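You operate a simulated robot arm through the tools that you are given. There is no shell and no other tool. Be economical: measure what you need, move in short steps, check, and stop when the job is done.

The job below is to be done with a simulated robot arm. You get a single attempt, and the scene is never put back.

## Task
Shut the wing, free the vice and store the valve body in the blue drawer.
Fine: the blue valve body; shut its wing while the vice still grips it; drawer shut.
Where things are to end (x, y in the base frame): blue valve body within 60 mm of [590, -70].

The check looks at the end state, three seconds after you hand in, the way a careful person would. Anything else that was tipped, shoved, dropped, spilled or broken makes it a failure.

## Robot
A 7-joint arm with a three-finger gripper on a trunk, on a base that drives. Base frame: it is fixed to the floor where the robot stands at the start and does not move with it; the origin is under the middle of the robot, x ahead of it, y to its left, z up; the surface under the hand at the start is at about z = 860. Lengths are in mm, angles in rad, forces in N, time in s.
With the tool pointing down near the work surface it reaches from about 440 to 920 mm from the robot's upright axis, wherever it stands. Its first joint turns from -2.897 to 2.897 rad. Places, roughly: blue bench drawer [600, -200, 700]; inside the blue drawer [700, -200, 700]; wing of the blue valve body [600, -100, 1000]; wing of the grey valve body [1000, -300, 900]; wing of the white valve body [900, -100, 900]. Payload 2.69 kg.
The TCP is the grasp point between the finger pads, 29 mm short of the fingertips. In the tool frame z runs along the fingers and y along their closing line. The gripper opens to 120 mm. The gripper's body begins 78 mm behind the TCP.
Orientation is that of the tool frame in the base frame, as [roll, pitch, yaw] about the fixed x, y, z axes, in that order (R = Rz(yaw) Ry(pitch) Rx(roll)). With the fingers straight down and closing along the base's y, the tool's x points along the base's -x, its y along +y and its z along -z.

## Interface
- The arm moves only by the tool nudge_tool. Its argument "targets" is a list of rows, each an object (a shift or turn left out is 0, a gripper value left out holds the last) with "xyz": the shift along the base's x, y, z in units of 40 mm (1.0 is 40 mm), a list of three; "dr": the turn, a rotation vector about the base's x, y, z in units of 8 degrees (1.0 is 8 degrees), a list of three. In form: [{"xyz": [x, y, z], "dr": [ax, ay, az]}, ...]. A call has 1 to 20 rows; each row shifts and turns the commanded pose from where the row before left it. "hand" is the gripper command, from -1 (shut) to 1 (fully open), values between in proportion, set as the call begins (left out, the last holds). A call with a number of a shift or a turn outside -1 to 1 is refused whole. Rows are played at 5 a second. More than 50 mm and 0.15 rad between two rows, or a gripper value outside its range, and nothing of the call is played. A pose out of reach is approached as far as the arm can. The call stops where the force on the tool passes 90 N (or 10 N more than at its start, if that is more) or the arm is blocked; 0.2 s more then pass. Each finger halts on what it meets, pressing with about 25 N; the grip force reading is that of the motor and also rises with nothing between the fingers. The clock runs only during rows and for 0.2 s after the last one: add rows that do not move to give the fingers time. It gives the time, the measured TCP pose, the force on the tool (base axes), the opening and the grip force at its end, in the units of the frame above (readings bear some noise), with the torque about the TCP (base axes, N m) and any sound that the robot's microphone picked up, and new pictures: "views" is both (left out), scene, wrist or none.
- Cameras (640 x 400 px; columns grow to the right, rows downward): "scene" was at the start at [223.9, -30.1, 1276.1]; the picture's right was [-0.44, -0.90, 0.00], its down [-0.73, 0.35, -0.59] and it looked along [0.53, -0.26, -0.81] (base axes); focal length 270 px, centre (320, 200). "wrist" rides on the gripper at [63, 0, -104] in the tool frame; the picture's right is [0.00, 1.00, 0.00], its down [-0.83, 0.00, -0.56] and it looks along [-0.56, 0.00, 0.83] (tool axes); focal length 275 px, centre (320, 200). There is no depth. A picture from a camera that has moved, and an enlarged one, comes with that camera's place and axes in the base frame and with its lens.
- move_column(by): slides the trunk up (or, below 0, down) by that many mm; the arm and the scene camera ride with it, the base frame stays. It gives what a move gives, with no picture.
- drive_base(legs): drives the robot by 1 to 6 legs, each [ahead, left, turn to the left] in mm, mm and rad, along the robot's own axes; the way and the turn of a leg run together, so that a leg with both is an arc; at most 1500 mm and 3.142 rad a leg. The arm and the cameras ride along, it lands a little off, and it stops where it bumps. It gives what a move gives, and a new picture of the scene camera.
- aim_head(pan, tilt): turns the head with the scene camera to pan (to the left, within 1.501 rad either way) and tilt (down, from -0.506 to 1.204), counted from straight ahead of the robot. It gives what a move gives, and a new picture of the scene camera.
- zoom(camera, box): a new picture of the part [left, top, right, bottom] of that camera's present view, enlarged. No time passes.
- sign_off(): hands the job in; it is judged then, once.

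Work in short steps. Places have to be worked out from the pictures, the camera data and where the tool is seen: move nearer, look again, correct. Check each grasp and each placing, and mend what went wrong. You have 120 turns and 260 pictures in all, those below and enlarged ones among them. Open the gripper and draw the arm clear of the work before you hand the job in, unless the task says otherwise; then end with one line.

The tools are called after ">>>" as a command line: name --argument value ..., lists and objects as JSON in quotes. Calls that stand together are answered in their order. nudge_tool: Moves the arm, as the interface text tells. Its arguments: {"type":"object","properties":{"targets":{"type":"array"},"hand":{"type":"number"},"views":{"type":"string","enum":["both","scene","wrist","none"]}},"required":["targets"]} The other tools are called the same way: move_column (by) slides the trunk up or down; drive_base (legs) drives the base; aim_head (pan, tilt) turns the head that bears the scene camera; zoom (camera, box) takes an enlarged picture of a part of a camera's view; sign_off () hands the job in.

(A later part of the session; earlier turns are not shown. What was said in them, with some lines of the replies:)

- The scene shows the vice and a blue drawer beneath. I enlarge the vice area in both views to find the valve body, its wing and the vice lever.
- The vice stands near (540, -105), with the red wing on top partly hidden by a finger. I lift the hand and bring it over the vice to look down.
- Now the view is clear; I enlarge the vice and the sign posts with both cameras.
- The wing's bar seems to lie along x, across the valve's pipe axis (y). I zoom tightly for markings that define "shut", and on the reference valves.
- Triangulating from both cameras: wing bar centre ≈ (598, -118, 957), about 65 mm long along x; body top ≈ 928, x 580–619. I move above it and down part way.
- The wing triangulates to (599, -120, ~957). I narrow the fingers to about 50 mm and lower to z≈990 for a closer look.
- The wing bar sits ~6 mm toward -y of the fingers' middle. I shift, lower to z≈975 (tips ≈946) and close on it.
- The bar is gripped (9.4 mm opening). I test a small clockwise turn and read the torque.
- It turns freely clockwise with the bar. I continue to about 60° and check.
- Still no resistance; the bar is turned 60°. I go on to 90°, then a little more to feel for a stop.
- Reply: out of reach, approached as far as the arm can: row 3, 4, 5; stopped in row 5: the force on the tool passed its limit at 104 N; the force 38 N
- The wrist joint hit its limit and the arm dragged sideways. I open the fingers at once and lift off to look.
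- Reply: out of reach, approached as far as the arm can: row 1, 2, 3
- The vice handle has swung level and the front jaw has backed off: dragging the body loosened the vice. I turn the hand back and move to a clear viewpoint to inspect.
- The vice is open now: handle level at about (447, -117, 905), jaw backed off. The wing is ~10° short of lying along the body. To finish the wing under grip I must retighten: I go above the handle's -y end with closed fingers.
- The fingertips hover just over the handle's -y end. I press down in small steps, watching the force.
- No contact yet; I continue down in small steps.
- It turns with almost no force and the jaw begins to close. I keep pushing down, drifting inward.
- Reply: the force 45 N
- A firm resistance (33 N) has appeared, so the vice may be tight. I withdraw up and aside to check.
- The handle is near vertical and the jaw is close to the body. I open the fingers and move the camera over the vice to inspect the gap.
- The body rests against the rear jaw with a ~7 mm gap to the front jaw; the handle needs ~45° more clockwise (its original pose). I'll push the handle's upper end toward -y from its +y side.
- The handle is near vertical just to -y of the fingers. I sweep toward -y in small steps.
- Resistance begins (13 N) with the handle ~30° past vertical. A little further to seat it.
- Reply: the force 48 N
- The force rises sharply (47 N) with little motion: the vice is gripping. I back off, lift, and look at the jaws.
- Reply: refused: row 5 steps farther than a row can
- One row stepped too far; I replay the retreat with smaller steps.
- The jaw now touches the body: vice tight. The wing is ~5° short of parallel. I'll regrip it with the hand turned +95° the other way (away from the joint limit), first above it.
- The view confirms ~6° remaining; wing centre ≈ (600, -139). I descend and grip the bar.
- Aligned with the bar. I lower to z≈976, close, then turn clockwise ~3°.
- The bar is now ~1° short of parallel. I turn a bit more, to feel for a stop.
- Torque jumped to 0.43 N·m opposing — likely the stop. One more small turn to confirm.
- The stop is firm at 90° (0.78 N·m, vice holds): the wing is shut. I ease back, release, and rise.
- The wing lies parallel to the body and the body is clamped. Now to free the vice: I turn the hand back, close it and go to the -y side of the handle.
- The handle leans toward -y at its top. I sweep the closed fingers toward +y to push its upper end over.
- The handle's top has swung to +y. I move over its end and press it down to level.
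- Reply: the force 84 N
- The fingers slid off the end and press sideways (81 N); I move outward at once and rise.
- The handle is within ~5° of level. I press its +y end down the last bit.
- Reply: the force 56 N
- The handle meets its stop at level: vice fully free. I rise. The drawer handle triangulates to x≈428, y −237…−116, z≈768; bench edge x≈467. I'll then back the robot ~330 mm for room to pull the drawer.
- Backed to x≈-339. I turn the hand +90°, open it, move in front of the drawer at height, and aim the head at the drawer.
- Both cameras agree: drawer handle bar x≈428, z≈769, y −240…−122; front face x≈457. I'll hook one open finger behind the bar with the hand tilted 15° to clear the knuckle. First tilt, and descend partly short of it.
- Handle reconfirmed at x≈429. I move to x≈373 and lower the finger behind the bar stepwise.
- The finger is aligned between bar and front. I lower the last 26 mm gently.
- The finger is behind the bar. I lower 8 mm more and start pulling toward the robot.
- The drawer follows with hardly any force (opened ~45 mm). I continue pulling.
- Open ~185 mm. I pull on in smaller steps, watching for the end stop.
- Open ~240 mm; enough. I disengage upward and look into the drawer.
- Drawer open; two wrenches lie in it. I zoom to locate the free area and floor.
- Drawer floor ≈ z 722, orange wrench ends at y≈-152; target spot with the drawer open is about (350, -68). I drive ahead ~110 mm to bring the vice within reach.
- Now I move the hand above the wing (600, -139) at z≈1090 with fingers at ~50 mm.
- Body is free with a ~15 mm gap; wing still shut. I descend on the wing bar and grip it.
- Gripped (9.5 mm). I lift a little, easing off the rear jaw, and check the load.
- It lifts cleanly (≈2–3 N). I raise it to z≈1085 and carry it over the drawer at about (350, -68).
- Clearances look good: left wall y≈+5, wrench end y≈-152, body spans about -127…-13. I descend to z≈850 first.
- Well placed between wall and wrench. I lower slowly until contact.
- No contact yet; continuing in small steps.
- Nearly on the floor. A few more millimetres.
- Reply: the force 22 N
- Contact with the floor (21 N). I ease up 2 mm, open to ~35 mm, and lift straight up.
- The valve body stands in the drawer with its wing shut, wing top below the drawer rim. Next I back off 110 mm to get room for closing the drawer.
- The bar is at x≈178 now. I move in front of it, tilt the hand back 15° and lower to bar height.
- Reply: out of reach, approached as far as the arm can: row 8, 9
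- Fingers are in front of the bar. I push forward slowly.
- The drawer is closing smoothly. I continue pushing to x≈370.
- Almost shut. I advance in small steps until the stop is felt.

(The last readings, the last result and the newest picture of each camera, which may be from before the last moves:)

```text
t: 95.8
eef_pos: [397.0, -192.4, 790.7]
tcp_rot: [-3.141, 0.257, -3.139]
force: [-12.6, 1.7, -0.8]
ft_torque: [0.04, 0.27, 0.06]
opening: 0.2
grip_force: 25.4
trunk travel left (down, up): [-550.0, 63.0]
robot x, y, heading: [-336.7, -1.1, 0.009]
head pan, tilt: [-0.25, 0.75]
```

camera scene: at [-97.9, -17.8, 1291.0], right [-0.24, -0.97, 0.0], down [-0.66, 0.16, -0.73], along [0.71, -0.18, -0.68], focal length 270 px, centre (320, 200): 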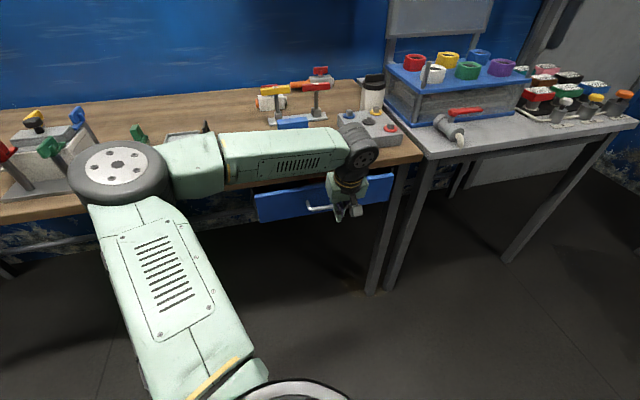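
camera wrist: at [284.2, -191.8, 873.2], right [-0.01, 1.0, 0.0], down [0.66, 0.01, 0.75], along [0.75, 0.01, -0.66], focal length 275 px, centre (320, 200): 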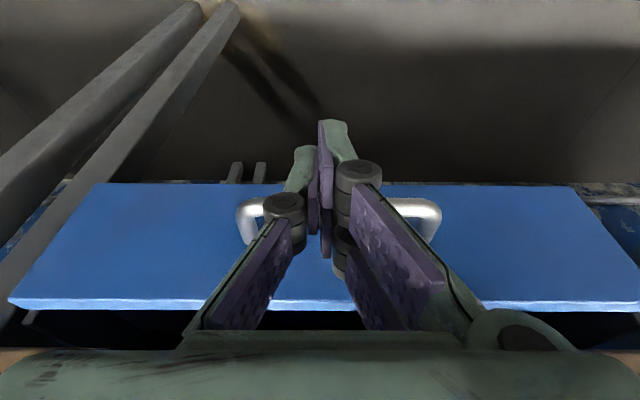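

Resistance of 12.6 N at x≈397. One more small push to confirm it is the end stop.

>>> nudge_tool --targets '[{"xyz": [0.1, 0, 0]}, {}]' --views "both"

>>> zoom --camera "scene" --box '[230, 110, 430, 250]'

```text
t: 96.4
eef_pos: [399.4, -192.7, 789.2]
tcp_rot: [-3.141, 0.25, -3.138]
force: [-42.2, 11.2, 1.8]
ft_torque: [0.46, 0.78, 0.42]
opening: 0.0
grip_force: 25.5
trunk travel left (down, up): [-550.0, 63.0]
robot x, y, heading: [-338.2, -1.5, 0.008]
head pan, tilt: [-0.25, 0.75]
camera scene: at [-100.7, -17.2, 1291.7], right [-0.24, -0.97, 0.0], down [-0.66, 0.16, -0.73], along [0.71, -0.18, -0.68], focal length 270 px, centre (320, 200)
camera wrist: at [312.5, -193.4, 875.2], right [-0.01, 1.0, 0.0], down [0.67, 0.01, 0.74], along [0.74, 0.0, -0.67], focal length 275 px, centre (320, 200)
```

scene: 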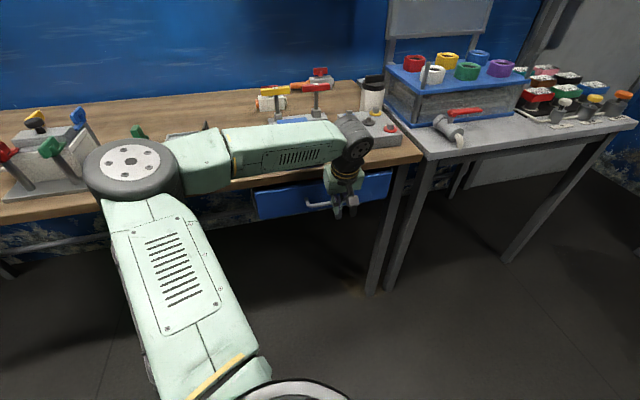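
wrist: 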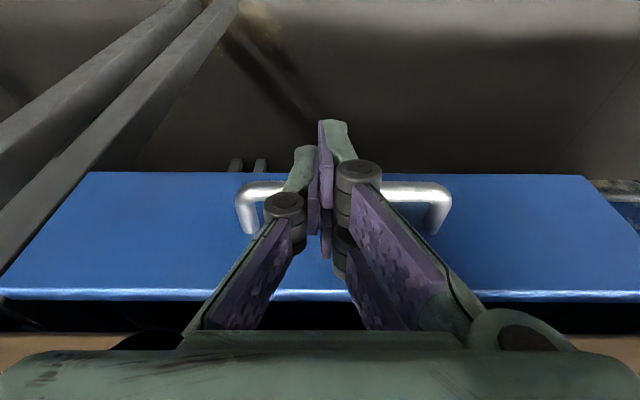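

```text
2.86 times, centred on (330, 180) of scene
camera zoom: at [-100.7, -17.2, 1291.7], right [-0.24, -0.97, 0.0], down [-0.66, 0.16, -0.73], along [0.71, -0.18, -0.68], focal length 770 px, centre (291, 257)
```

zoom: 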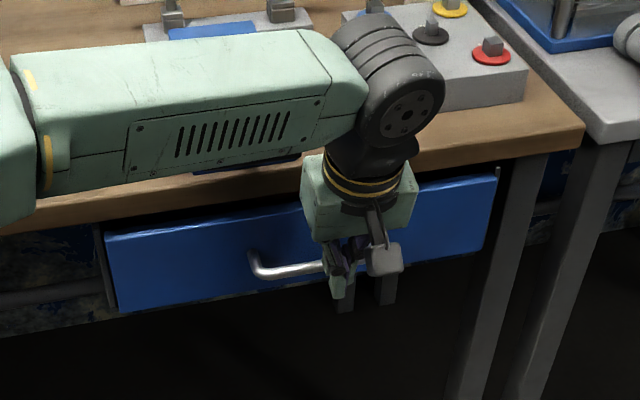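

The stop is firm (42 N). I retract, raise the arm clear, and compare the drawer with its original shut picture.

>>> nudge_tool --targets '[{"xyz": [-0.5, 0, 0]}, {"xyz": [-0.5, 0, 0]}, {"xyz": [0, 0, 0.9]}, {"xyz": [0, 0, 0.9]}, {"xyz": [0, 0, 0.9]}, {"xyz": [0, 0, 0.9]}, {"xyz": [0, -0.5, 0.9]}, {"xyz": [0, -0.5, 0.9], "dr": [0, 0.9, 0]}, {"xyz": [0, -0.9, 0], "dr": [0, 0.95, 0]}, {"xyz": [0, -0.9, 0]}, {}]' --hand 0.5

>>> zoom --camera "scene" --box '[240, 80, 440, 240]'

```text
t: 98.8
eef_pos: [366.4, -301.9, 1005.3]
tcp_rot: [-3.141, 0.001, -3.138]
force: [-0.5, 0.8, 0.0]
ft_torque: [0.0, -0.02, 0.02]
opening: 90.2
grip_force: 0.1
trunk travel left (down, up): [-550.0, 63.0]
robot x, y, heading: [-336.8, 0.5, 0.013]
head pan, tilt: [-0.25, 0.75]
camera scene: at [-98.1, -17.8, 1291.1], right [-0.24, -0.97, 0.0], down [-0.66, 0.16, -0.73], along [0.71, -0.18, -0.68], focal length 270 px, centre (320, 200)
camera wrist: at [303.1, -303.4, 1108.8], right [-0.01, 1.0, 0.0], down [0.83, 0.01, 0.56], along [0.56, 0.0, -0.83], focal length 275 px, centre (320, 200)
```

scene: 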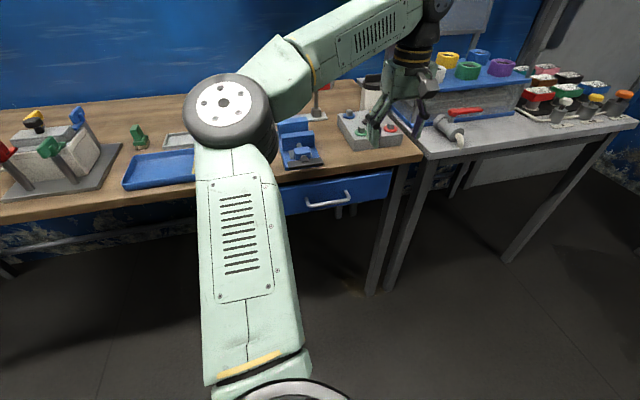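
wrist: 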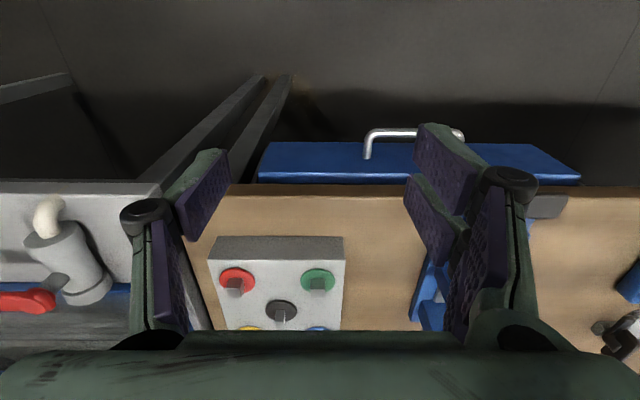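

```text
2.50 times, centred on (340, 160) of scene
camera zoom: at [-98.1, -17.8, 1291.1], right [-0.24, -0.97, 0.0], down [-0.66, 0.16, -0.73], along [0.71, -0.18, -0.68], focal length 674 px, centre (270, 300)
```

zoom: 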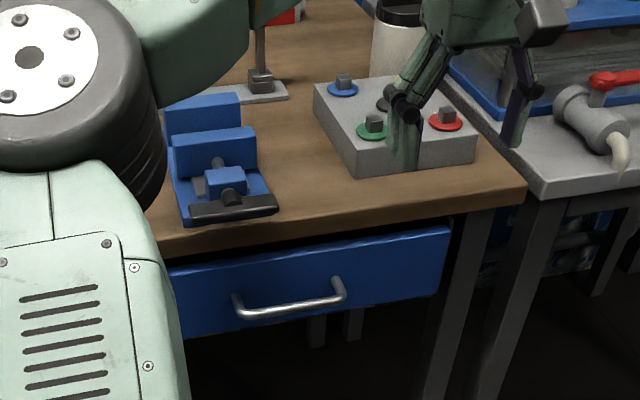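

The drawer front and handle sit exactly where they did at the start: shut. I draw the arm back and up, clear of the bench, hand open.

>>> nudge_tool --targets '[{"xyz": [0, 0, 1]}, {"xyz": [-0.9, 0.4, 0.4]}, {"xyz": [-0.9, 0.4, 0]}, {"xyz": [-0.9, 0.4, 0]}, {"xyz": [-0.9, 0.4, 0]}, {}]' --hand 1 --views "scene"

>>> zoom --camera "scene" --box '[160, 60, 440, 240]'

```text
t: 100.2
eef_pos: [219.8, -241.1, 1061.8]
tcp_rot: [-3.141, -0.001, -3.138]
force: [0.1, 0.7, 0.2]
ft_torque: [0.01, 0.02, -0.02]
opening: 120.4
grip_force: 0.1
trunk travel left (down, up): [-550.0, 63.0]
robot x, y, heading: [-333.9, -0.6, 0.007]
head pan, tilt: [-0.25, 0.75]
camera scene: at [-98.0, -17.9, 1291.1], right [-0.24, -0.97, 0.0], down [-0.66, 0.16, -0.73], along [0.71, -0.18, -0.68], focal length 270 px, centre (320, 200)
```

scene: 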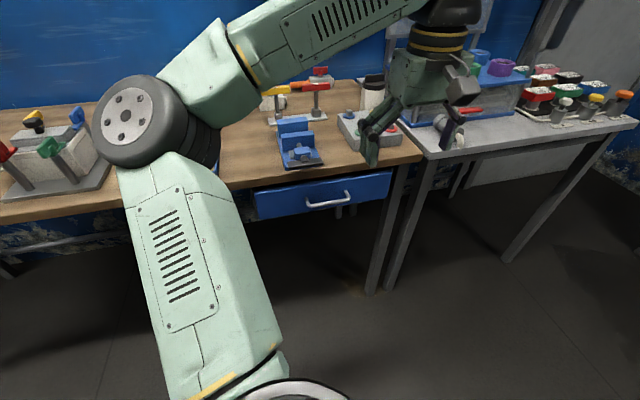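

```text
2.22 times, centred on (300, 150) of scene
camera zoom: at [-98.0, -17.9, 1291.1], right [-0.24, -0.97, 0.0], down [-0.66, 0.16, -0.73], along [0.71, -0.18, -0.68], focal length 599 px, centre (364, 311)
```

zoom: 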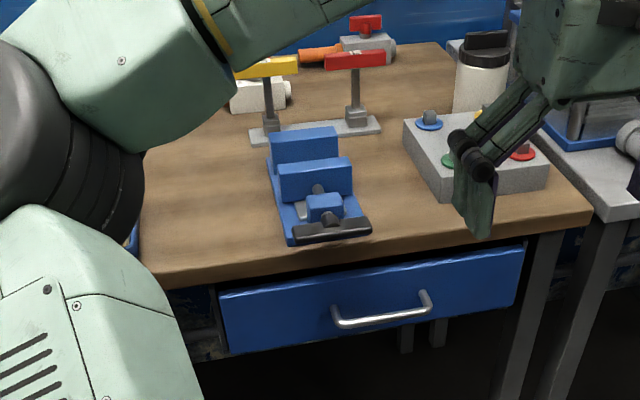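

The vice is empty and free, the drawer is shut with the valve body inside, and the arm is clear. I hand in.

>>> sign_off

```text
The job is handed in.
```

I shut the wing to its stop with the vice tight, freed the vice, and put the blue valve body in the blue drawer at about (602, -69). The drawer is shut. On the first try at the wing the wrist reached its limit and dragged the vice open early, so I retightened the vice before finishing the turn.
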